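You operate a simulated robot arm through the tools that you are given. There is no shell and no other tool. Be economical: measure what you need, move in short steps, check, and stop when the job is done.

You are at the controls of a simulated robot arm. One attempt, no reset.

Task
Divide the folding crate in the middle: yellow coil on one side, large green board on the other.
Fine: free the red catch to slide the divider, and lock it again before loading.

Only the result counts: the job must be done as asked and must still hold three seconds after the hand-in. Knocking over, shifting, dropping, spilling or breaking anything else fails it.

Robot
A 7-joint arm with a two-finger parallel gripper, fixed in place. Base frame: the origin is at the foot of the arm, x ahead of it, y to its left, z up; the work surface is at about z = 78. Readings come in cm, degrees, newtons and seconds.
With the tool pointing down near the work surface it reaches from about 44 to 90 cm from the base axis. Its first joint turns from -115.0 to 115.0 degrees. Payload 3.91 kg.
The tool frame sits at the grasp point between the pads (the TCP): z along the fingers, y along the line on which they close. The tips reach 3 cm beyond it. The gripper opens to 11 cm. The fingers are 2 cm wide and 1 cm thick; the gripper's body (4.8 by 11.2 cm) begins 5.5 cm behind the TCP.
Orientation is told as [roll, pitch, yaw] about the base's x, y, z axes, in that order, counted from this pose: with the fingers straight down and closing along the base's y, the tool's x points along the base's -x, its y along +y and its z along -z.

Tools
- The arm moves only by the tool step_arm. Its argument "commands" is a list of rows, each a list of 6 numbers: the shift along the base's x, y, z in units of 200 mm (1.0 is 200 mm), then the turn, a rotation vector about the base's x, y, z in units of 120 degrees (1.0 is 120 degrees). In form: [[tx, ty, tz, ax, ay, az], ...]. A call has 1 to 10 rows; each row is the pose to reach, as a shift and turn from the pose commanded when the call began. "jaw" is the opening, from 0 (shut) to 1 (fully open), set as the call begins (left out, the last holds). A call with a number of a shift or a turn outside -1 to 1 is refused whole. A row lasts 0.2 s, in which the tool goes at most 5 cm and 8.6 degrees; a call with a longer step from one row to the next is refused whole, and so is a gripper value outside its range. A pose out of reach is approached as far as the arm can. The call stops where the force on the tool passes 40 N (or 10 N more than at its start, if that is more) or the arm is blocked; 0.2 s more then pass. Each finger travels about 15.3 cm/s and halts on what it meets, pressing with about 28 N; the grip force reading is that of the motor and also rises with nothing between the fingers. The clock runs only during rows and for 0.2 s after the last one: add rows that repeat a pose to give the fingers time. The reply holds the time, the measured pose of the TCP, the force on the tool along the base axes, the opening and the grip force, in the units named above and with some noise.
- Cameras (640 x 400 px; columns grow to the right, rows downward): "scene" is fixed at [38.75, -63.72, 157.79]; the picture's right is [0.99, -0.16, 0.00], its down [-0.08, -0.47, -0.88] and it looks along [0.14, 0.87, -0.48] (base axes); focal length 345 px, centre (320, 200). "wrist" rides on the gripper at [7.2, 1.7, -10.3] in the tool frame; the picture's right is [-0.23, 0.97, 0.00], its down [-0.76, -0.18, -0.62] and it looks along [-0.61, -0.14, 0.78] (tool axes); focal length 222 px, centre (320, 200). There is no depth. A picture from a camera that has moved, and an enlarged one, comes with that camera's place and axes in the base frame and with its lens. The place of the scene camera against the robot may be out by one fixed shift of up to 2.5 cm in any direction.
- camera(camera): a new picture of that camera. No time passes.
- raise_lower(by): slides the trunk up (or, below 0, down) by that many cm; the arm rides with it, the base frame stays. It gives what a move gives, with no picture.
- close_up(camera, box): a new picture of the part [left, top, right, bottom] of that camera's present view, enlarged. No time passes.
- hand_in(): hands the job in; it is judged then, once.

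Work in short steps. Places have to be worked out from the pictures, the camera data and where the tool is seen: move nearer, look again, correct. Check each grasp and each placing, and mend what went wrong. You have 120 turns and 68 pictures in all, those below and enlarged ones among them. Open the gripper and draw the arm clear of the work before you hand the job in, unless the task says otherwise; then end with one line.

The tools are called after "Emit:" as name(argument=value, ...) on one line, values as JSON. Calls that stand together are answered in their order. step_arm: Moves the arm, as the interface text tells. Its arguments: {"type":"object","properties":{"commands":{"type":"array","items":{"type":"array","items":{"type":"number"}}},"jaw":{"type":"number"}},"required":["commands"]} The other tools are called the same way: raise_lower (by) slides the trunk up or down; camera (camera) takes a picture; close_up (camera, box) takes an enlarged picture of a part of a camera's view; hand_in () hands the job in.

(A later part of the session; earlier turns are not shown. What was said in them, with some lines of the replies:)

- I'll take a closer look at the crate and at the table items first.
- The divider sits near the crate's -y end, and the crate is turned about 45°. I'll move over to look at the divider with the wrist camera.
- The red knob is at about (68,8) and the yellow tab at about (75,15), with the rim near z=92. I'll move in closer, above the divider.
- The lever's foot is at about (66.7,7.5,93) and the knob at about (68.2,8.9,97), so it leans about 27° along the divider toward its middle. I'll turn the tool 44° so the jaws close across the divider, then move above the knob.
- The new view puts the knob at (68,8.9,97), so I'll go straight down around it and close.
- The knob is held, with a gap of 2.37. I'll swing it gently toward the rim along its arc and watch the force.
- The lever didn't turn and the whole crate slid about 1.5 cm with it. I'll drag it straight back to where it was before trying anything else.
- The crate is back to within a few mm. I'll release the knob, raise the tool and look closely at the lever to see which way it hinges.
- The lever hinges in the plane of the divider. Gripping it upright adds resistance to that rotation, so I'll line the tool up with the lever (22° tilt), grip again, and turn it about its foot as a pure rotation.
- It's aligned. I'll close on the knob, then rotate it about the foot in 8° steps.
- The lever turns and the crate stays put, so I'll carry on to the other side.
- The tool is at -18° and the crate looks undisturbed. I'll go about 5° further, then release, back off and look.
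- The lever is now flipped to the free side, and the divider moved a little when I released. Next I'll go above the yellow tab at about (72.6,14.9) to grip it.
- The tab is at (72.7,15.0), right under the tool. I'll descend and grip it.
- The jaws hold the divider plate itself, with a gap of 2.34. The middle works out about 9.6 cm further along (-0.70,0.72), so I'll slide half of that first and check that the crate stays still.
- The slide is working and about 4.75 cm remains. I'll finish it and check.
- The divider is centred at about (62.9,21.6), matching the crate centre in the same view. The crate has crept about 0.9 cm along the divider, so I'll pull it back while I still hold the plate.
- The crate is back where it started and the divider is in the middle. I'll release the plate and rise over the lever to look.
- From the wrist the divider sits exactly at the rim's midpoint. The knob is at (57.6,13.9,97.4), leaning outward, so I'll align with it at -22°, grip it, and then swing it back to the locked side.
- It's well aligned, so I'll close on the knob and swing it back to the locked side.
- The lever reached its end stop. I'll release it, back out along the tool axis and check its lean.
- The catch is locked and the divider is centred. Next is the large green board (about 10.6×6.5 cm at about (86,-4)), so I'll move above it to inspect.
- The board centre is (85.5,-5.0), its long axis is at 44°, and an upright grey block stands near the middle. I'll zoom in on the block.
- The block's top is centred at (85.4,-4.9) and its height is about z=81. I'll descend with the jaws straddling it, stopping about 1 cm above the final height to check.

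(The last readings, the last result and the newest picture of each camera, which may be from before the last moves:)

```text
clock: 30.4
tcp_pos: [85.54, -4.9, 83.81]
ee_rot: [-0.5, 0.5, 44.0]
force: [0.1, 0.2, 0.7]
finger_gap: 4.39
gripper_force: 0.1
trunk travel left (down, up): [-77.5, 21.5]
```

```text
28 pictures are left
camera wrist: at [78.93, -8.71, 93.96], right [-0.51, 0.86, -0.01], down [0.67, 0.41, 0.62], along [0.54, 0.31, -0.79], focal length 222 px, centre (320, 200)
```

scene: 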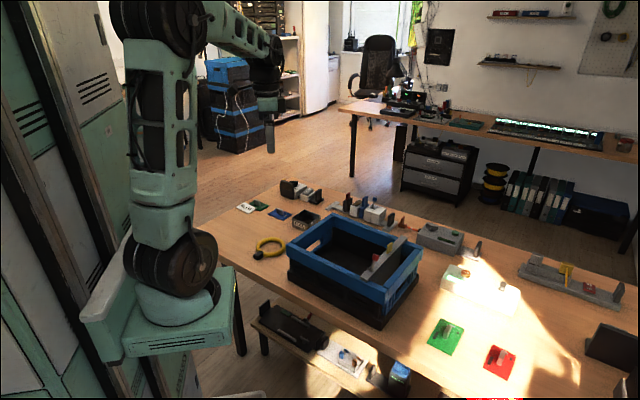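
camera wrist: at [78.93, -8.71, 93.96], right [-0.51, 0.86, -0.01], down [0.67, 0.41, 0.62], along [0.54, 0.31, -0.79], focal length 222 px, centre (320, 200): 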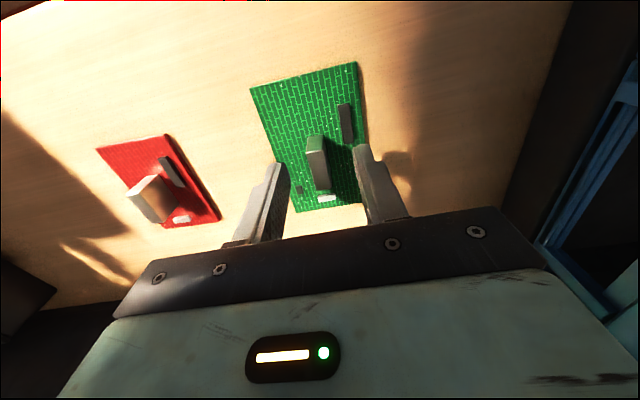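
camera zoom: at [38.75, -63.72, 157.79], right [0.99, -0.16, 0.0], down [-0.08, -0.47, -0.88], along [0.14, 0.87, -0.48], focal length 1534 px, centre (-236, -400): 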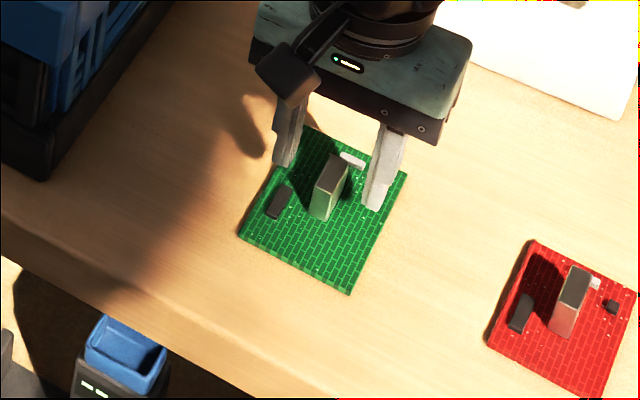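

The jaws are centred on the block, so I'll go down the last 1.5 cm and grip.

Emit:
step_arm(commands=[[0, 0, -0.04, 0, 0, 0], [0, 0, -0.075, 0, 0, 0]])

Emit:
step_arm(commands=[[0, 0, 0, 0, 0, 0], [0, 0, 0, 0, 0, 0]], jaw=0.0)

Emit:
step_arm(commands=[[0, 0, 0.1, 0, 0, 0], [0, 0, 0.25, 0, 0, 0]])

Emit:
close_up(camera="scene", box=[400, 270, 490, 360])

```text
clock: 31.0
tcp_pos: [85.36, -4.86, 82.18]
ee_rot: [-0.5, 0.4, 43.9]
force: [0.1, 0.2, -0.5]
finger_gap: 4.4
gripper_force: 0.0
trunk travel left (down, up): [-77.5, 21.5]
```

```text
clock: 31.6
tcp_pos: [85.47, -4.86, 82.23]
ee_rot: [-0.5, 0.5, 44.0]
force: [-0.9, 0.6, 0.7]
finger_gap: 1.08
gripper_force: 27.9
trunk travel left (down, up): [-77.5, 21.5]
```

```text
clock: 32.2
tcp_pos: [85.46, -4.84, 87.13]
ee_rot: [-0.4, 0.5, 44.0]
force: [-0.3, 0.2, -1.4]
finger_gap: 1.11
gripper_force: 28.4
trunk travel left (down, up): [-77.5, 21.5]
```

```text
4.44 times, centred on (445, 315) of scene
camera zoom: at [38.75, -63.72, 157.79], right [0.99, -0.16, 0.0], down [-0.08, -0.47, -0.88], along [0.14, 0.87, -0.48], focal length 1534 px, centre (-236, -311)
```

zoom: 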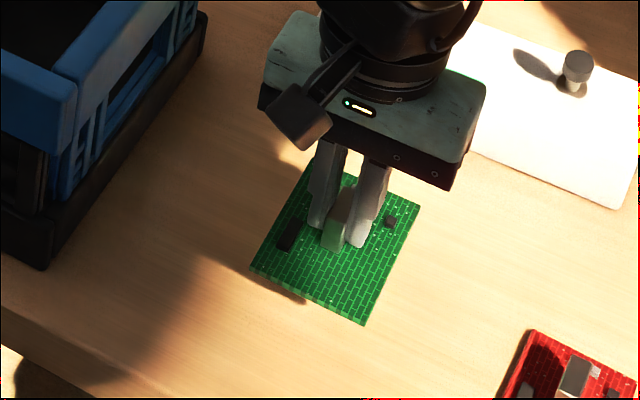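

The board is lifted (gap 1.1). I'll raise it clear and carry it over the compartment nearest its side, at about (72.3,16.9).

Emit:
step_arm(commands=[[0, 0, 0.2, 0, 0, 0], [0, 0, 0.42, 0, 0, 0], [0, 0, 0.64, 0, 0, 0], [-0.06, 0.1, 0.8, 0, 0, 0], [-0.18, 0.3, 0.8, 0, 0, 0], [-0.3, 0.5, 0.8, 0, 0, 0], [-0.42, 0.7, 0.8, 0, 0, 0]])

Emit:
step_arm(commands=[[-0.08, 0.14, 0, 0, 0, 0], [-0.16, 0.27, 0, 0, 0, 0], [-0.24, 0.388, 0, 0, 0, 0]])

Emit:
camera(camera="wrist")

Emit:
close_up(camera="scene", box=[290, 170, 450, 330])

```text
clock: 33.8
tcp_pos: [76.98, 8.95, 103.16]
ee_rot: [-0.5, 0.5, 43.9]
force: [0.4, -1.2, 0.3]
finger_gap: 1.1
gripper_force: 28.2
trunk travel left (down, up): [-77.5, 21.5]
```

```text
clock: 34.6
tcp_pos: [72.22, 16.84, 103.17]
ee_rot: [-0.5, 0.5, 44.0]
force: [-1.2, 0.1, 0.5]
finger_gap: 1.11
gripper_force: 28.1
trunk travel left (down, up): [-77.5, 21.5]
```

```text
26 pictures are left
camera wrist: at [65.82, 13.01, 113.41], right [-0.51, 0.86, -0.01], down [0.67, 0.41, 0.62], along [0.53, 0.31, -0.79], focal length 222 px, centre (320, 200)
```

wrist: 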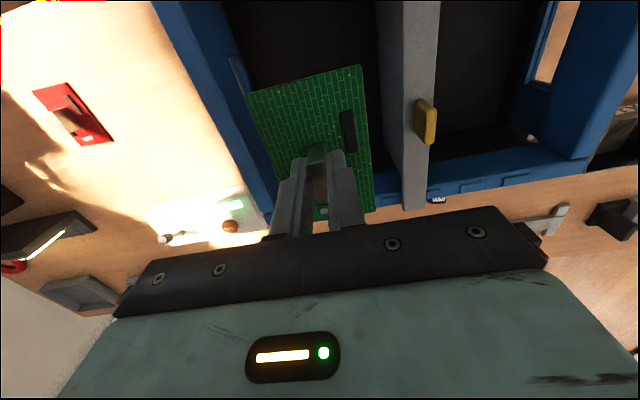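

```text
2.50 times, centred on (370, 250) of scene
camera zoom: at [38.75, -63.72, 157.79], right [0.99, -0.16, 0.0], down [-0.08, -0.47, -0.88], along [0.14, 0.87, -0.48], focal length 863 px, centre (195, 75)
```

zoom: 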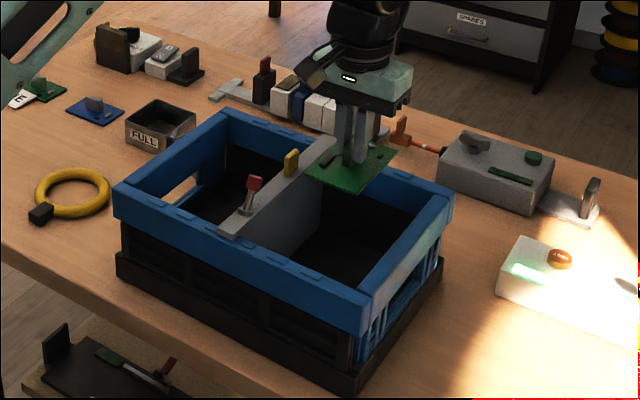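

The board is centred over the compartment, between the end wall and the divider. I'll lower it.

Emit:
step_arm(commands=[[0, 0, -0.15, 0, 0, 0], [0, 0, -0.3, 0, 0, 0], [0, 0, -0.45, 0, 0, 0], [0, 0, -0.6, 0, 0, 0], [0, 0, -0.75, 0, 0, 0], [0, 0, -0.86, 0, 0, 0]])

Emit:
close_up(camera="scene", box=[310, 190, 430, 310])

Emit:
camera(camera="wrist")

```text
clock: 36.0
tcp_pos: [72.23, 16.87, 85.87]
ee_rot: [-0.5, 0.3, 44.0]
force: [-0.8, 1.0, -0.5]
finger_gap: 1.06
gripper_force: 27.9
trunk travel left (down, up): [-77.5, 21.5]
```

```text
3.33 times, centred on (370, 250) of scene
camera zoom: at [38.75, -63.72, 157.79], right [0.99, -0.16, 0.0], down [-0.08, -0.47, -0.88], along [0.14, 0.87, -0.48], focal length 1151 px, centre (153, 33)
```

zoom: 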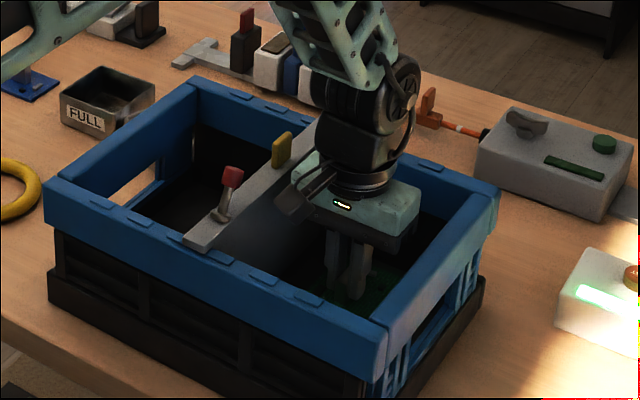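

```text
23 pictures are left
camera wrist: at [65.79, 13.06, 96.12], right [-0.51, 0.86, -0.01], down [0.67, 0.41, 0.62], along [0.54, 0.31, -0.79], focal length 222 px, centre (320, 200)
```

wrist: 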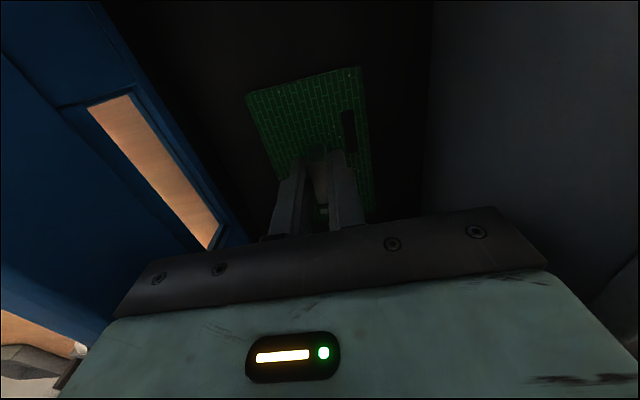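

It's clear on all sides. I'll lower slowly until it touches the floor.

Emit:
step_arm(commands=[[0, 0, -0.02, 0, 0, 0], [0, 0, -0.04, 0, 0, 0], [0, 0, -0.06, 0, 0, 0], [0, 0, -0.08, 0, 0, 0], [0, 0, -0.1, 0, 0, 0]])

```text
clock: 37.2
tcp_pos: [72.25, 16.88, 83.99]
ee_rot: [-0.4, 0.5, 43.9]
force: [0.0, -0.9, 0.8]
finger_gap: 1.08
gripper_force: 28.5
trunk travel left (down, up): [-77.5, 21.5]
```

Emit:
step_arm(commands=[[0, 0, -0.01, 0, 0, 0], [0, 0, -0.02, 0, 0, 0], [0, 0, -0.03, 0, 0, 0], [0, 0, -0.04, 0, 0, 0]])

```text
clock: 38.2
tcp_pos: [72.2, 16.9, 83.26]
ee_rot: [-0.6, 0.2, 44.0]
force: [-2.4, -2.5, 22.2]
finger_gap: 1.12
gripper_force: 27.9
trunk travel left (down, up): [-77.5, 21.5]
```

Contact at 22 N. I'll ease up slightly, open a little and go straight up.

Emit:
step_arm(commands=[[0, 0, 0.006, 0, 0, 0], [0, 0, 0.006, 0, 0, 0]])

Emit:
step_arm(commands=[[0, 0, 0, 0, 0, 0], [0, 0, 0, 0, 0, 0], [0, 0, 0.1, 0, 0, 0], [0, 0, 0.3, 0, 0, 0], [0, 0, 0.5, 0, 0, 0], [0, 0, 0.7, 0, 0, 0], [0, 0, 0.9, 0, 0, 0], [0, 0, 1.0, 0, 0, 0]], jaw=0.3)

Emit:
camera(camera="wrist")

```text
clock: 38.8
tcp_pos: [72.27, 16.9, 83.33]
ee_rot: [-0.4, 0.3, 44.0]
force: [2.9, 1.3, 17.8]
finger_gap: 1.08
gripper_force: 28.0
trunk travel left (down, up): [-77.5, 21.5]
```

```text
clock: 40.6
tcp_pos: [72.14, 16.83, 103.35]
ee_rot: [-0.5, 0.5, 44.0]
force: [-0.1, -0.4, 0.4]
finger_gap: 3.29
gripper_force: 0.1
trunk travel left (down, up): [-77.5, 21.5]
```

```text
22 pictures are left
camera wrist: at [65.8, 13.11, 113.57], right [-0.51, 0.86, -0.01], down [0.67, 0.41, 0.62], along [0.53, 0.31, -0.79], focal length 222 px, centre (320, 200)
```

wrist: 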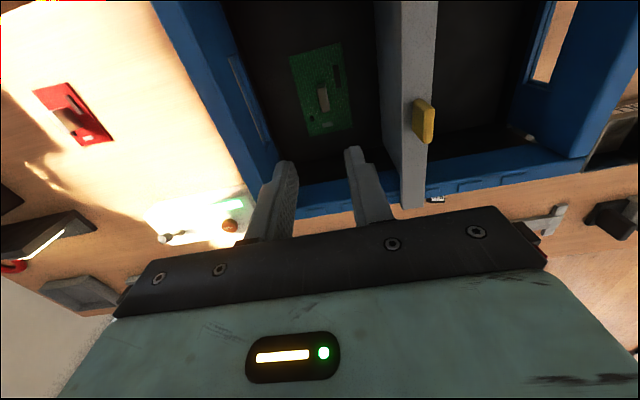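

The green board lies flat in its compartment. Next is the coil, near (38.5,44). I want a tool yaw of about -68° so that the gripper and camera later fit inside the other compartment, so I'll turn on the way there.

Emit:
step_arm(commands=[[-0.05, 0.05, 0.2, 0, 0, -0.0667], [-0.15, 0.13, 0.3, 0, 0, -0.1333], [-0.25, 0.22, 0.3, 0, 0, -0.2], [-0.35, 0.31, 0.3, 0, 0, -0.2667], [-0.45, 0.4, 0.3, 0, 0, -0.3333], [-0.55, 0.49, 0.3, 0, 0, -0.4], [-0.65, 0.58, 0.3, 0, 0, -0.4667], [-0.75, 0.67, 0.3, 0, 0, -0.5333]])

Emit:
step_arm(commands=[[-0.12, 0.12, 0, 0, 0, -0.0667], [-0.24, 0.24, 0, 0, 0, -0.1333], [-0.36, 0.36, 0, 0, 0, -0.2], [-0.48, 0.48, 0, 0, 0, -0.2667], [-0.6, 0.6, -0.1, 0, 0, -0.3333], [-0.7, 0.68, -0.25, 0, 0, -0.4]], jaw=0.45)

Emit:
camera(camera="wrist")

Emit:
camera(camera="scene")

```text
clock: 42.4
tcp_pos: [57.22, 30.38, 109.24]
ee_rot: [-0.6, 0.4, -20.2]
force: [-0.7, -0.6, -0.9]
finger_gap: 3.3
gripper_force: 0.1
trunk travel left (down, up): [-77.5, 21.5]
```

```text
clock: 43.8
tcp_pos: [44.14, 43.46, 104.34]
ee_rot: [-0.3, 0.6, -69.1]
force: [0.2, 0.8, -0.3]
finger_gap: 4.96
gripper_force: 0.1
trunk travel left (down, up): [-77.5, 21.5]
```

```text
21 pictures are left
camera wrist: at [43.09, 50.71, 114.58], right [0.99, 0.14, -0.01], down [0.11, -0.78, 0.62], along [0.08, -0.61, -0.79], focal length 222 px, centre (320, 200)
```

wrist: 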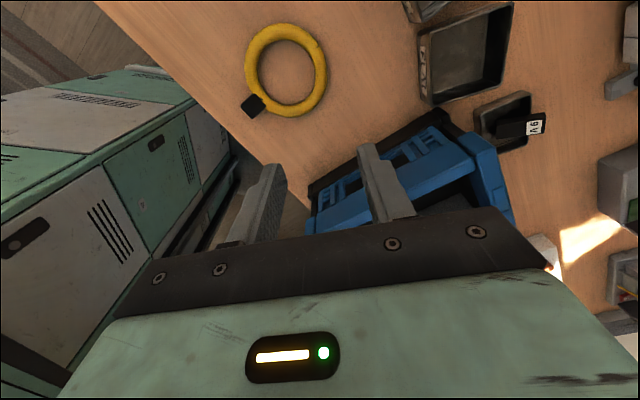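

```text
20 pictures are left
```

scene: 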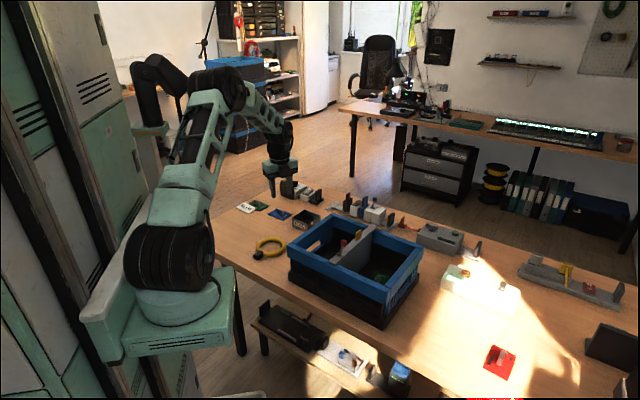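

The ring centre is about (39,44.9), its tube is about 1.9 cm thick, and the connector is on the -d side. I'll grip the tube at (43.55,46.7), coming to just above it first to check.

Emit:
step_arm(commands=[[-0.01, 0.08, -0.2, 0, 0, 0.004], [-0.02, 0.14, -0.4, 0, 0, 0.008], [-0.03, 0.162, -0.6, 0, 0, 0.009], [-0.03, 0.162, -0.8, 0, 0, 0.009], [-0.03, 0.162, -0.95, 0, 0, 0.009]])

Emit:
camera(camera="wrist")

Emit:
close_up(camera="scene", box=[230, 190, 330, 270])

```text
clock: 45.0
tcp_pos: [42.72, 47.17, 85.38]
ee_rot: [-0.5, 0.6, -66.9]
force: [0.4, -0.5, 0.2]
finger_gap: 4.96
gripper_force: 0.1
trunk travel left (down, up): [-77.5, 21.5]
```

```text
19 pictures are left
camera wrist: at [41.42, 54.23, 95.57], right [0.98, 0.17, -0.01], down [0.14, -0.77, 0.62], along [0.1, -0.61, -0.79], focal length 222 px, centre (320, 200)
```

wrist: 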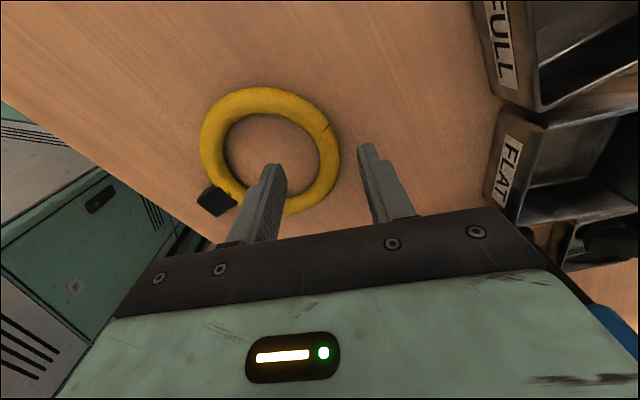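

```text
5.00 times, centred on (280, 230) of scene
camera zoom: at [38.75, -63.72, 157.79], right [0.99, -0.16, 0.0], down [-0.08, -0.47, -0.88], along [0.14, 0.87, -0.48], focal length 1726 px, centre (520, 50)
```

zoom: 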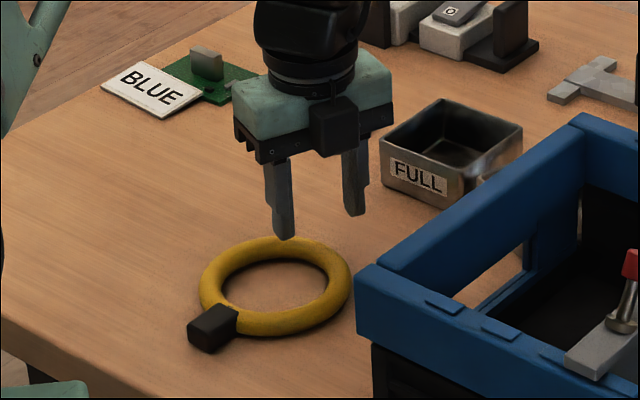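

The grip point on the tube is about (43.4,47.0), so I'll shift 0.7 cm and descend to grip.

Emit:
step_arm(commands=[[0.034, -0.008, 0, 0, 0, 0], [0.034, -0.008, -0.1, 0, 0, 0], [0.034, -0.008, -0.2, 0, 0, 0], [0.034, -0.008, -0.2, 0, 0, 0]])

Emit:
step_arm(commands=[[0, 0, 0, 0, 0, 0], [0, 0, 0, 0, 0, 0], [0, 0, 0, 0, 0, 0]], jaw=0.0)

Emit:
close_up(camera="scene", box=[230, 190, 330, 270])

```text
clock: 46.0
tcp_pos: [43.36, 46.81, 81.31]
ee_rot: [-0.5, 0.6, -67.0]
force: [-1.1, 0.6, 0.2]
finger_gap: 4.96
gripper_force: 0.1
trunk travel left (down, up): [-77.5, 21.5]
```

```text
clock: 46.8
tcp_pos: [43.38, 47.1, 81.38]
ee_rot: [-0.5, 0.5, -66.8]
force: [-0.8, 0.8, -1.3]
finger_gap: 1.75
gripper_force: 27.9
trunk travel left (down, up): [-77.5, 21.5]
```

```text
5.00 times, centred on (280, 230) of scene
camera zoom: at [38.75, -63.72, 157.79], right [0.99, -0.16, 0.0], down [-0.08, -0.47, -0.88], along [0.14, 0.87, -0.48], focal length 1726 px, centre (520, 50)
```

zoom: 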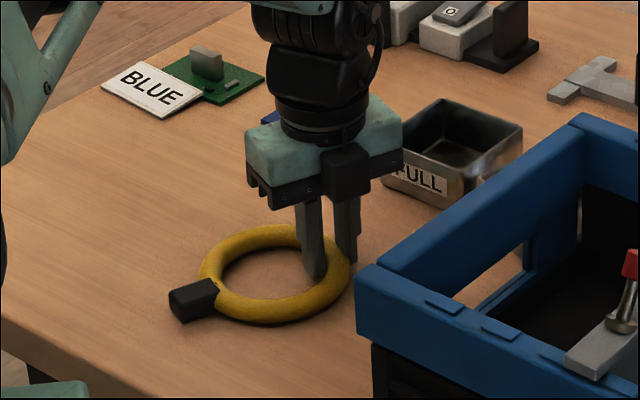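

The tube is gripped (1.75). I'll lift a little and see whether the ring sags.

Emit:
step_arm(commands=[[0, 0, 0.08, 0, 0, 0], [0, 0, 0.2, 0, 0, 0], [0, 0, 0.4, 0, 0, 0], [0, 0, 0.6, 0, 0, 0]])

Emit:
close_up(camera="scene", box=[230, 160, 330, 270])

Emit:
camera(camera="wrist")

```text
clock: 47.8
tcp_pos: [43.26, 46.96, 93.26]
ee_rot: [-0.6, 0.3, -67.0]
force: [0.2, 0.0, -1.9]
finger_gap: 1.74
gripper_force: 28.7
trunk travel left (down, up): [-77.5, 21.5]
```

```text
3.64 times, centred on (280, 215) of scene
camera zoom: at [38.75, -63.72, 157.79], right [0.99, -0.16, 0.0], down [-0.08, -0.47, -0.88], along [0.14, 0.87, -0.48], focal length 1255 px, centre (466, 146)
```

zoom: 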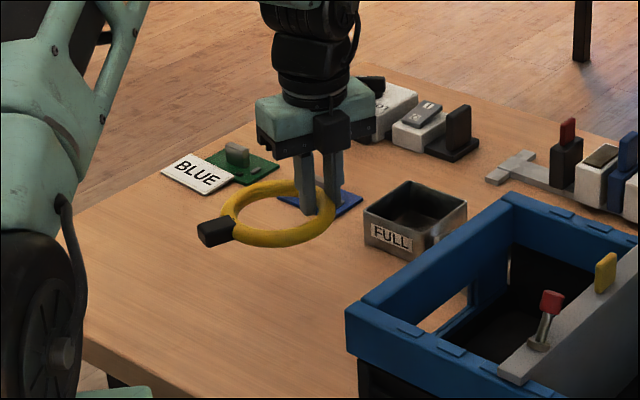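

```text
15 pictures are left
camera wrist: at [41.96, 54.09, 103.44], right [0.98, 0.17, -0.01], down [0.14, -0.77, 0.62], along [0.1, -0.61, -0.79], focal length 222 px, centre (320, 200)
```

wrist: 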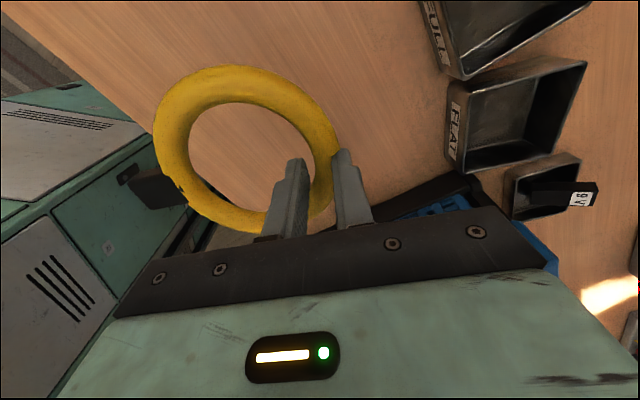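

The ring is held level. I'll raise it, turn to yaw -57° so everything fits, and carry it over the free compartment.

Emit:
step_arm(commands=[[0, 0, 0.22, 0, 0, 0.02], [0, 0, 0.45, 0, 0, 0.04], [0.08, -0.08, 0.65, 0, 0, 0.06], [0.22, -0.21, 0.7, 0, 0, 0.0833], [0.38, -0.36, 0.7, 0, 0, 0.0833], [0.54, -0.51, 0.7, 0, 0, 0.0833], [0.7, -0.66, 0.7, 0, 0, 0.0833], [0.84, -0.81, 0.7, 0, 0, 0.0833], [0.98, -0.96, 0.7, 0, 0, 0.0833]])

Emit:
camera(camera="wrist")

Emit:
close_up(camera="scene", box=[270, 160, 450, 300])

```text
clock: 49.8
tcp_pos: [62.87, 27.79, 107.2]
ee_rot: [-0.5, 0.5, -56.8]
force: [-1.1, -0.4, -1.6]
finger_gap: 1.71
gripper_force: 27.4
trunk travel left (down, up): [-77.5, 21.5]
```

```text
14 pictures are left
camera wrist: at [60.33, 34.6, 117.59], right [0.94, 0.34, -0.01], down [0.28, -0.74, 0.62], along [0.2, -0.58, -0.79], focal length 222 px, centre (320, 200)
```

wrist: 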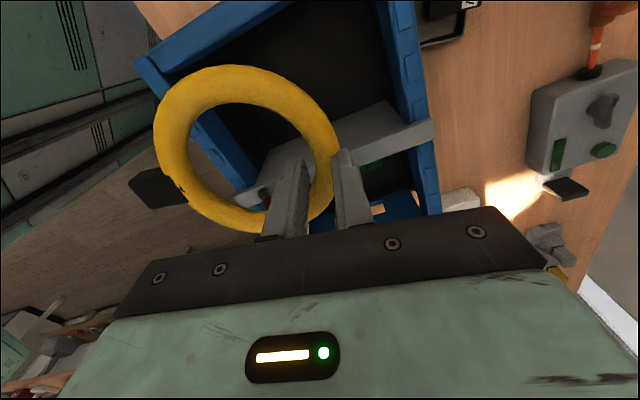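

```text
2.86 times, centred on (360, 230) of scene
camera zoom: at [38.75, -63.72, 157.79], right [0.99, -0.16, 0.0], down [-0.08, -0.47, -0.88], along [0.14, 0.87, -0.48], focal length 986 px, centre (206, 114)
```

zoom: 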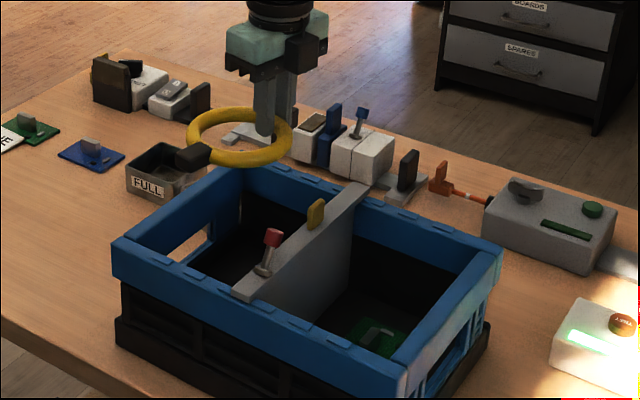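

The ring centre sits 3.3 cm toward +n from the grip. I'll shift to (63.7,27.3) and lower partway, then check the clearances.

Emit:
step_arm(commands=[[0.04, -0.025, 0, 0, 0, 0], [0.04, -0.025, -0.2, 0, 0, 0], [0.04, -0.025, -0.4, 0, 0, 0], [0.04, -0.025, -0.6, 0, 0, 0], [0.04, -0.025, -0.7, 0, 0, 0]])

Emit:
camera(camera="wrist")

Emit:
close_up(camera="scene", box=[290, 180, 430, 300])

```text
clock: 51.0
tcp_pos: [63.6, 27.29, 93.32]
ee_rot: [-0.6, 0.5, -56.9]
force: [0.0, 0.3, -1.0]
finger_gap: 1.72
gripper_force: 27.8
trunk travel left (down, up): [-77.5, 21.5]
```

```text
12 pictures are left
camera wrist: at [61.16, 34.06, 103.46], right [0.94, 0.34, -0.01], down [0.27, -0.74, 0.62], along [0.2, -0.58, -0.79], focal length 222 px, centre (320, 200)
```

wrist: 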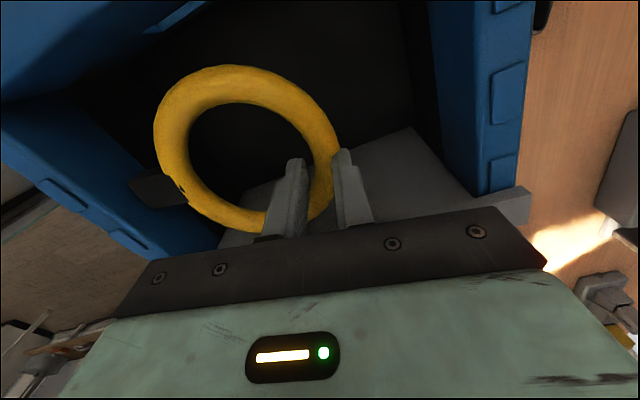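

```text
3.33 times, centred on (360, 240) of scene
camera zoom: at [38.75, -63.72, 157.79], right [0.99, -0.16, 0.0], down [-0.08, -0.47, -0.88], along [0.14, 0.87, -0.48], focal length 1151 px, centre (187, 67)
```

zoom: 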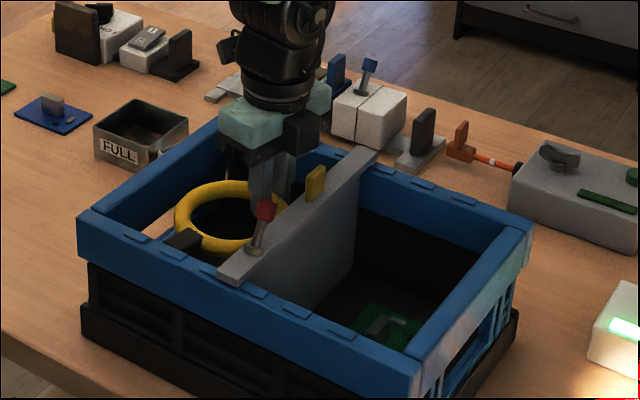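

Everything is inside the opening and clear. I'll nudge 0.5 cm along the divider away from the near wall and lower to just above the floor.

Emit:
step_arm(commands=[[0.018, 0.0175, 0, 0, 0, 0], [0.018, 0.0175, -0.12, 0, 0, 0], [0.018, 0.0175, -0.24, 0, 0, 0], [0.018, 0.0175, -0.36, 0, 0, 0], [0.018, 0.0175, -0.45, 0, 0, 0]])

Emit:
close_up(camera="scene", box=[290, 180, 430, 300])

Emit:
camera(camera="wrist")

```text
clock: 51.9
tcp_pos: [64.1, 27.73, 88.45]
ee_rot: [-0.3, 0.5, -56.9]
force: [-3.6, -4.0, 10.8]
finger_gap: 1.71
gripper_force: 27.9
trunk travel left (down, up): [-77.5, 21.5]
stopped in row 4: the force on the tool passed its limit (the readings are from after the stop); the commanded pose is now the measured one
```

```text
3.33 times, centred on (360, 240) of scene
camera zoom: at [38.75, -63.72, 157.79], right [0.99, -0.16, 0.0], down [-0.08, -0.47, -0.88], along [0.14, 0.87, -0.48], focal length 1151 px, centre (187, 67)
```

zoom: 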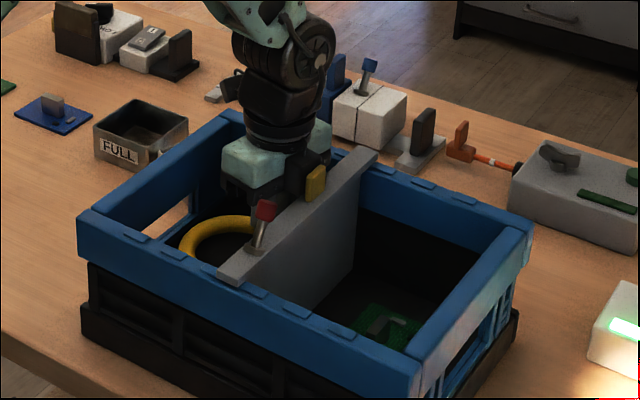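

```text
9 pictures are left
camera wrist: at [61.64, 34.52, 98.69], right [0.94, 0.34, -0.01], down [0.27, -0.74, 0.62], along [0.2, -0.58, -0.79], focal length 222 px, centre (320, 200)
```

wrist: 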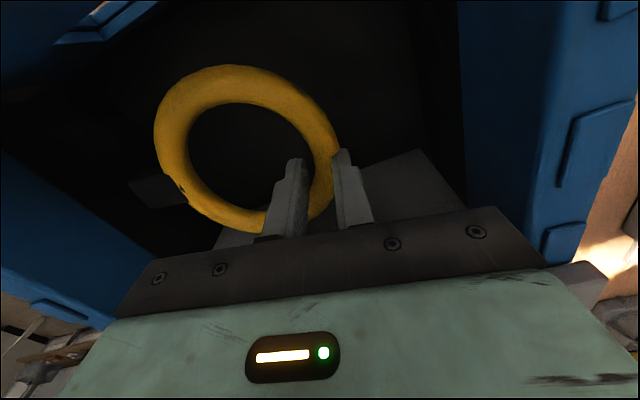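

A housing on the back of the gripper touched the divider's top; the divider and crate look unmoved. I'll back up, turn the tool to about yaw -24° so the ring sits along the compartment and the housing clears, then re-centre.

Emit:
step_arm(commands=[[0, 0, 0.2, 0, 0, 0], [0, 0, 0.42, 0, 0, 0], [0, 0, 0.63, 0, 0, 0], [-0.02, 0.02, 0.63, 0, 0, 0.07], [-0.04, 0.04, 0.63, 0, 0, 0.14], [-0.055, 0.06, 0.63, 0, 0, 0.21], [-0.065, 0.082, 0.63, 0, 0, 0.275], [-0.065, 0.082, 0.63, 0, 0, 0.275]])

Emit:
camera(camera="wrist")

Emit:
close_up(camera="scene", box=[290, 160, 450, 300])

```text
clock: 53.7
tcp_pos: [62.86, 29.39, 100.87]
ee_rot: [-0.4, 0.5, -23.8]
force: [0.4, 0.6, -0.7]
finger_gap: 1.72
gripper_force: 27.7
trunk travel left (down, up): [-77.5, 21.5]
```

```text
8 pictures are left
camera wrist: at [56.97, 33.72, 111.17], right [0.6, 0.8, -0.01], down [0.63, -0.47, 0.62], along [0.49, -0.38, -0.79], focal length 222 px, centre (320, 200)
```

wrist: 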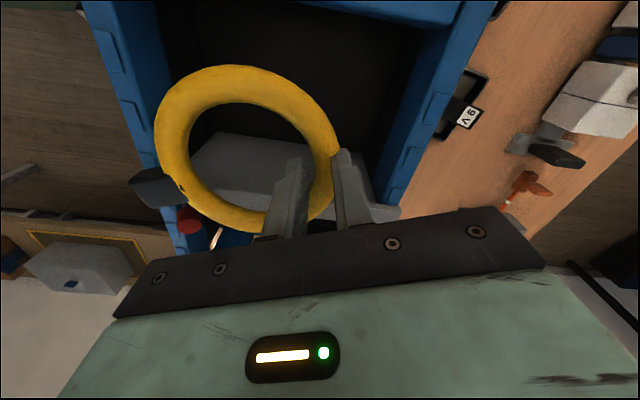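

```text
2.86 times, centred on (370, 230) of scene
camera zoom: at [38.75, -63.72, 157.79], right [0.99, -0.16, 0.0], down [-0.08, -0.47, -0.88], along [0.14, 0.87, -0.48], focal length 986 px, centre (177, 114)
```

zoom: 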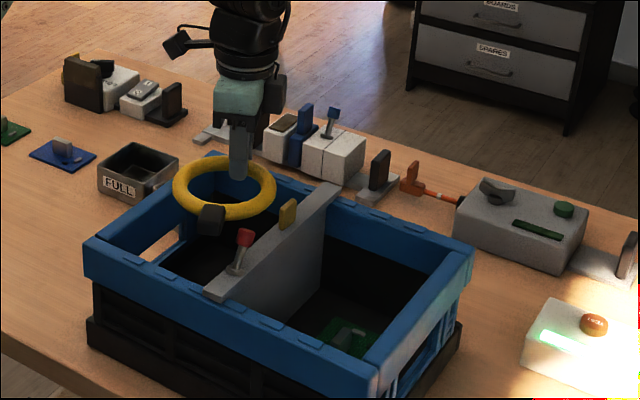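

The ring is centred at n≈7.9 within the compartment (1.2–15.2) and the connector clears the knob. I'll lower it to just above the floor.

Emit:
step_arm(commands=[[0, 0, -0.15, 0, 0, 0], [0, 0, -0.3, 0, 0, 0], [0, 0, -0.45, 0, 0, 0], [0, 0, -0.58, 0, 0, 0], [0, 0, -0.68, 0, 0, 0], [0, 0, -0.75, 0, 0, 0]])

Emit:
close_up(camera="scene", box=[290, 160, 450, 300])

```text
clock: 55.1
tcp_pos: [62.91, 29.31, 85.97]
ee_rot: [-0.3, 0.5, -24.0]
force: [0.2, -0.4, -1.9]
finger_gap: 1.71
gripper_force: 27.8
trunk travel left (down, up): [-77.5, 21.5]
```

```text
2.86 times, centred on (370, 230) of scene
camera zoom: at [38.75, -63.72, 157.79], right [0.99, -0.16, 0.0], down [-0.08, -0.47, -0.88], along [0.14, 0.87, -0.48], focal length 986 px, centre (177, 114)
```

zoom: 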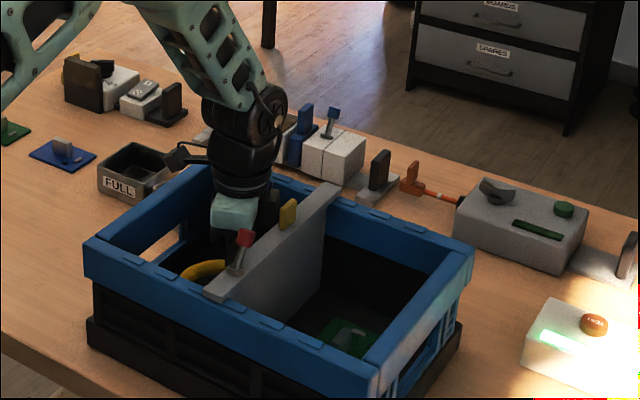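

There's no contact yet, so I'll creep lower in small steps and watch the force.

Emit:
step_arm(commands=[[0, 0, -0.015, 0, 0, 0], [0, 0, -0.03, 0, 0, 0], [0, 0, -0.045, 0, 0, 0], [0, 0, -0.06, 0, 0, 0]])

```text
clock: 56.1
tcp_pos: [62.89, 29.38, 84.67]
ee_rot: [-0.5, 0.5, -24.0]
force: [0.3, 0.0, -1.8]
finger_gap: 1.72
gripper_force: 28.0
trunk travel left (down, up): [-77.5, 21.5]
```

Emit:
step_arm(commands=[[0, 0, -0.012, 0, 0, 0], [0, 0, -0.024, 0, 0, 0], [0, 0, -0.036, 0, 0, 0], [0, 0, -0.048, 0, 0, 0]])

Emit:
close_up(camera="scene", box=[290, 180, 390, 280])

```text
clock: 57.1
tcp_pos: [62.84, 29.32, 83.77]
ee_rot: [-0.4, 0.5, -24.1]
force: [0.6, 0.1, -1.9]
finger_gap: 1.7
gripper_force: 27.7
trunk travel left (down, up): [-77.5, 21.5]
```

```text
4.00 times, centred on (340, 230) of scene
camera zoom: at [38.75, -63.72, 157.79], right [0.99, -0.16, 0.0], down [-0.08, -0.47, -0.88], along [0.14, 0.87, -0.48], focal length 1381 px, centre (240, 80)
```

zoom: 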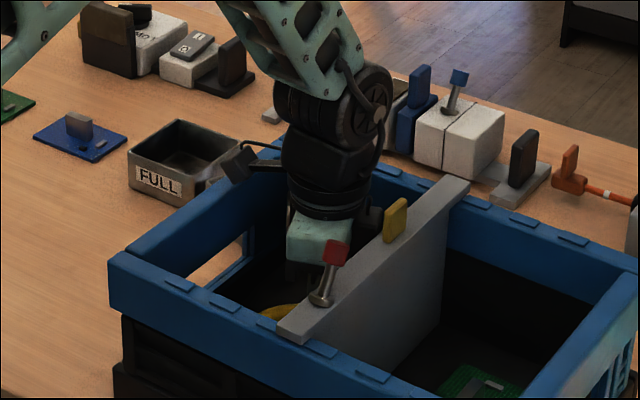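

Still free. I'll keep going in 2 mm steps down to floor contact, expected at about 82.5.

Emit:
step_arm(commands=[[0, 0, -0.01, 0, 0, 0], [0, 0, -0.02, 0, 0, 0], [0, 0, -0.03, 0, 0, 0], [0, 0, -0.04, 0, 0, 0], [0, 0, -0.05, 0, 0, 0]])

```text
clock: 58.3
tcp_pos: [62.88, 29.35, 82.64]
ee_rot: [-0.5, 0.5, -24.0]
force: [0.0, -0.2, 0.4]
finger_gap: 1.72
gripper_force: 27.8
trunk travel left (down, up): [-77.5, 21.5]
```

The coil's weight has come off the tool, so it rests on the floor. I'll open and go straight up.

Emit:
step_arm(commands=[[0, 0, 0, 0, 0, 0], [0, 0, 0, 0, 0, 0], [0, 0, 0.05, 0, 0, 0], [0, 0, 0.2, 0, 0, 0], [0, 0, 0.4, 0, 0, 0], [0, 0, 0.6, 0, 0, 0], [0, 0, 0.8, 0, 0, 0], [0, 0, 1.0, 0, 0, 0]], jaw=0.33)

Emit:
camera(camera="wrist")

Emit:
close_up(camera="scene", box=[270, 200, 450, 340])

```text
clock: 60.1
tcp_pos: [62.88, 29.35, 102.62]
ee_rot: [-0.5, 0.5, -23.9]
force: [0.2, -0.7, -0.8]
finger_gap: 3.62
gripper_force: 0.1
trunk travel left (down, up): [-77.5, 21.5]
```

```text
4 pictures are left
camera wrist: at [56.93, 33.73, 112.96], right [0.6, 0.8, -0.01], down [0.63, -0.47, 0.62], along [0.49, -0.38, -0.79], focal length 222 px, centre (320, 200)
```

wrist: 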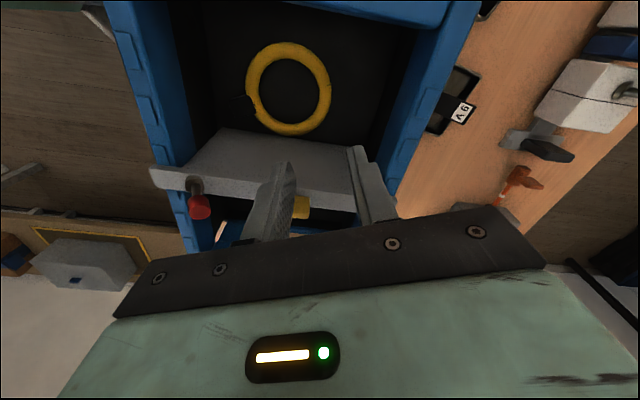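

```text
2.86 times, centred on (360, 270) of scene
camera zoom: at [38.75, -63.72, 157.79], right [0.99, -0.16, 0.0], down [-0.08, -0.47, -0.88], along [0.14, 0.87, -0.48], focal length 986 px, centre (206, 0)
```

zoom: 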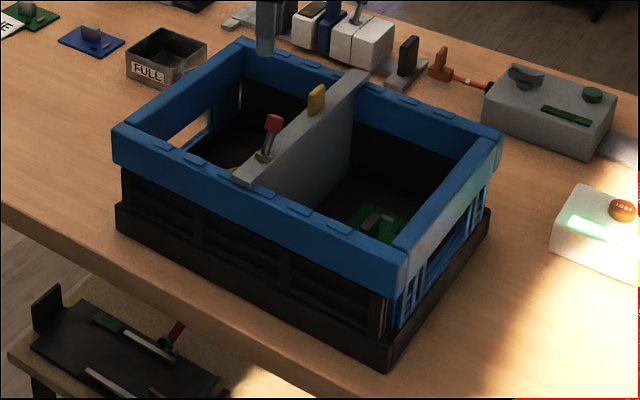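

The coil lies flat on one side, the board on the other, the divider is in the middle and the catch is locked. I'll open the gripper and move the arm clear.

Emit:
step_arm(commands=[[0, 0, 0.22, 0, 0, 0], [-0.05, 0, 0.44, 0, 0, 0], [-0.2, 0, 0.6, 0, 0, 0], [-0.4, 0, 0.7, 0, 0, 0], [-0.6, 0, 0.8, 0, 0, 0], [-0.8, 0, 0.9, 0, 0, 0]], jaw=1.0)

Emit:
camera(camera="scene")

```text
clock: 61.5
tcp_pos: [46.89, 29.31, 120.89]
ee_rot: [-0.3, 0.5, -24.0]
force: [0.1, 0.1, -0.6]
finger_gap: 11.0
gripper_force: 0.1
trunk travel left (down, up): [-77.5, 21.5]
```

```text
2 pictures are left
```

scene: 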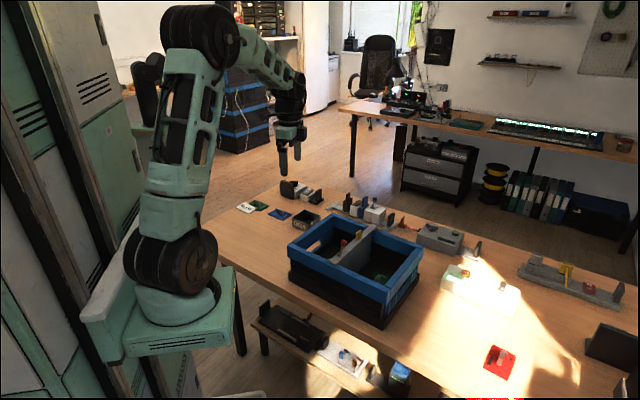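

The arm is clear and nothing else on the table looks disturbed, so I'm handing in.

Emit:
hand_in()

```text
The job is handed in.
```

The divider is locked in the middle of the crate, with the yellow coil on one side and the large green board on the other; the crate slid about 1.5 cm when I first tried the catch, and I pulled it back to within a few millimetres.
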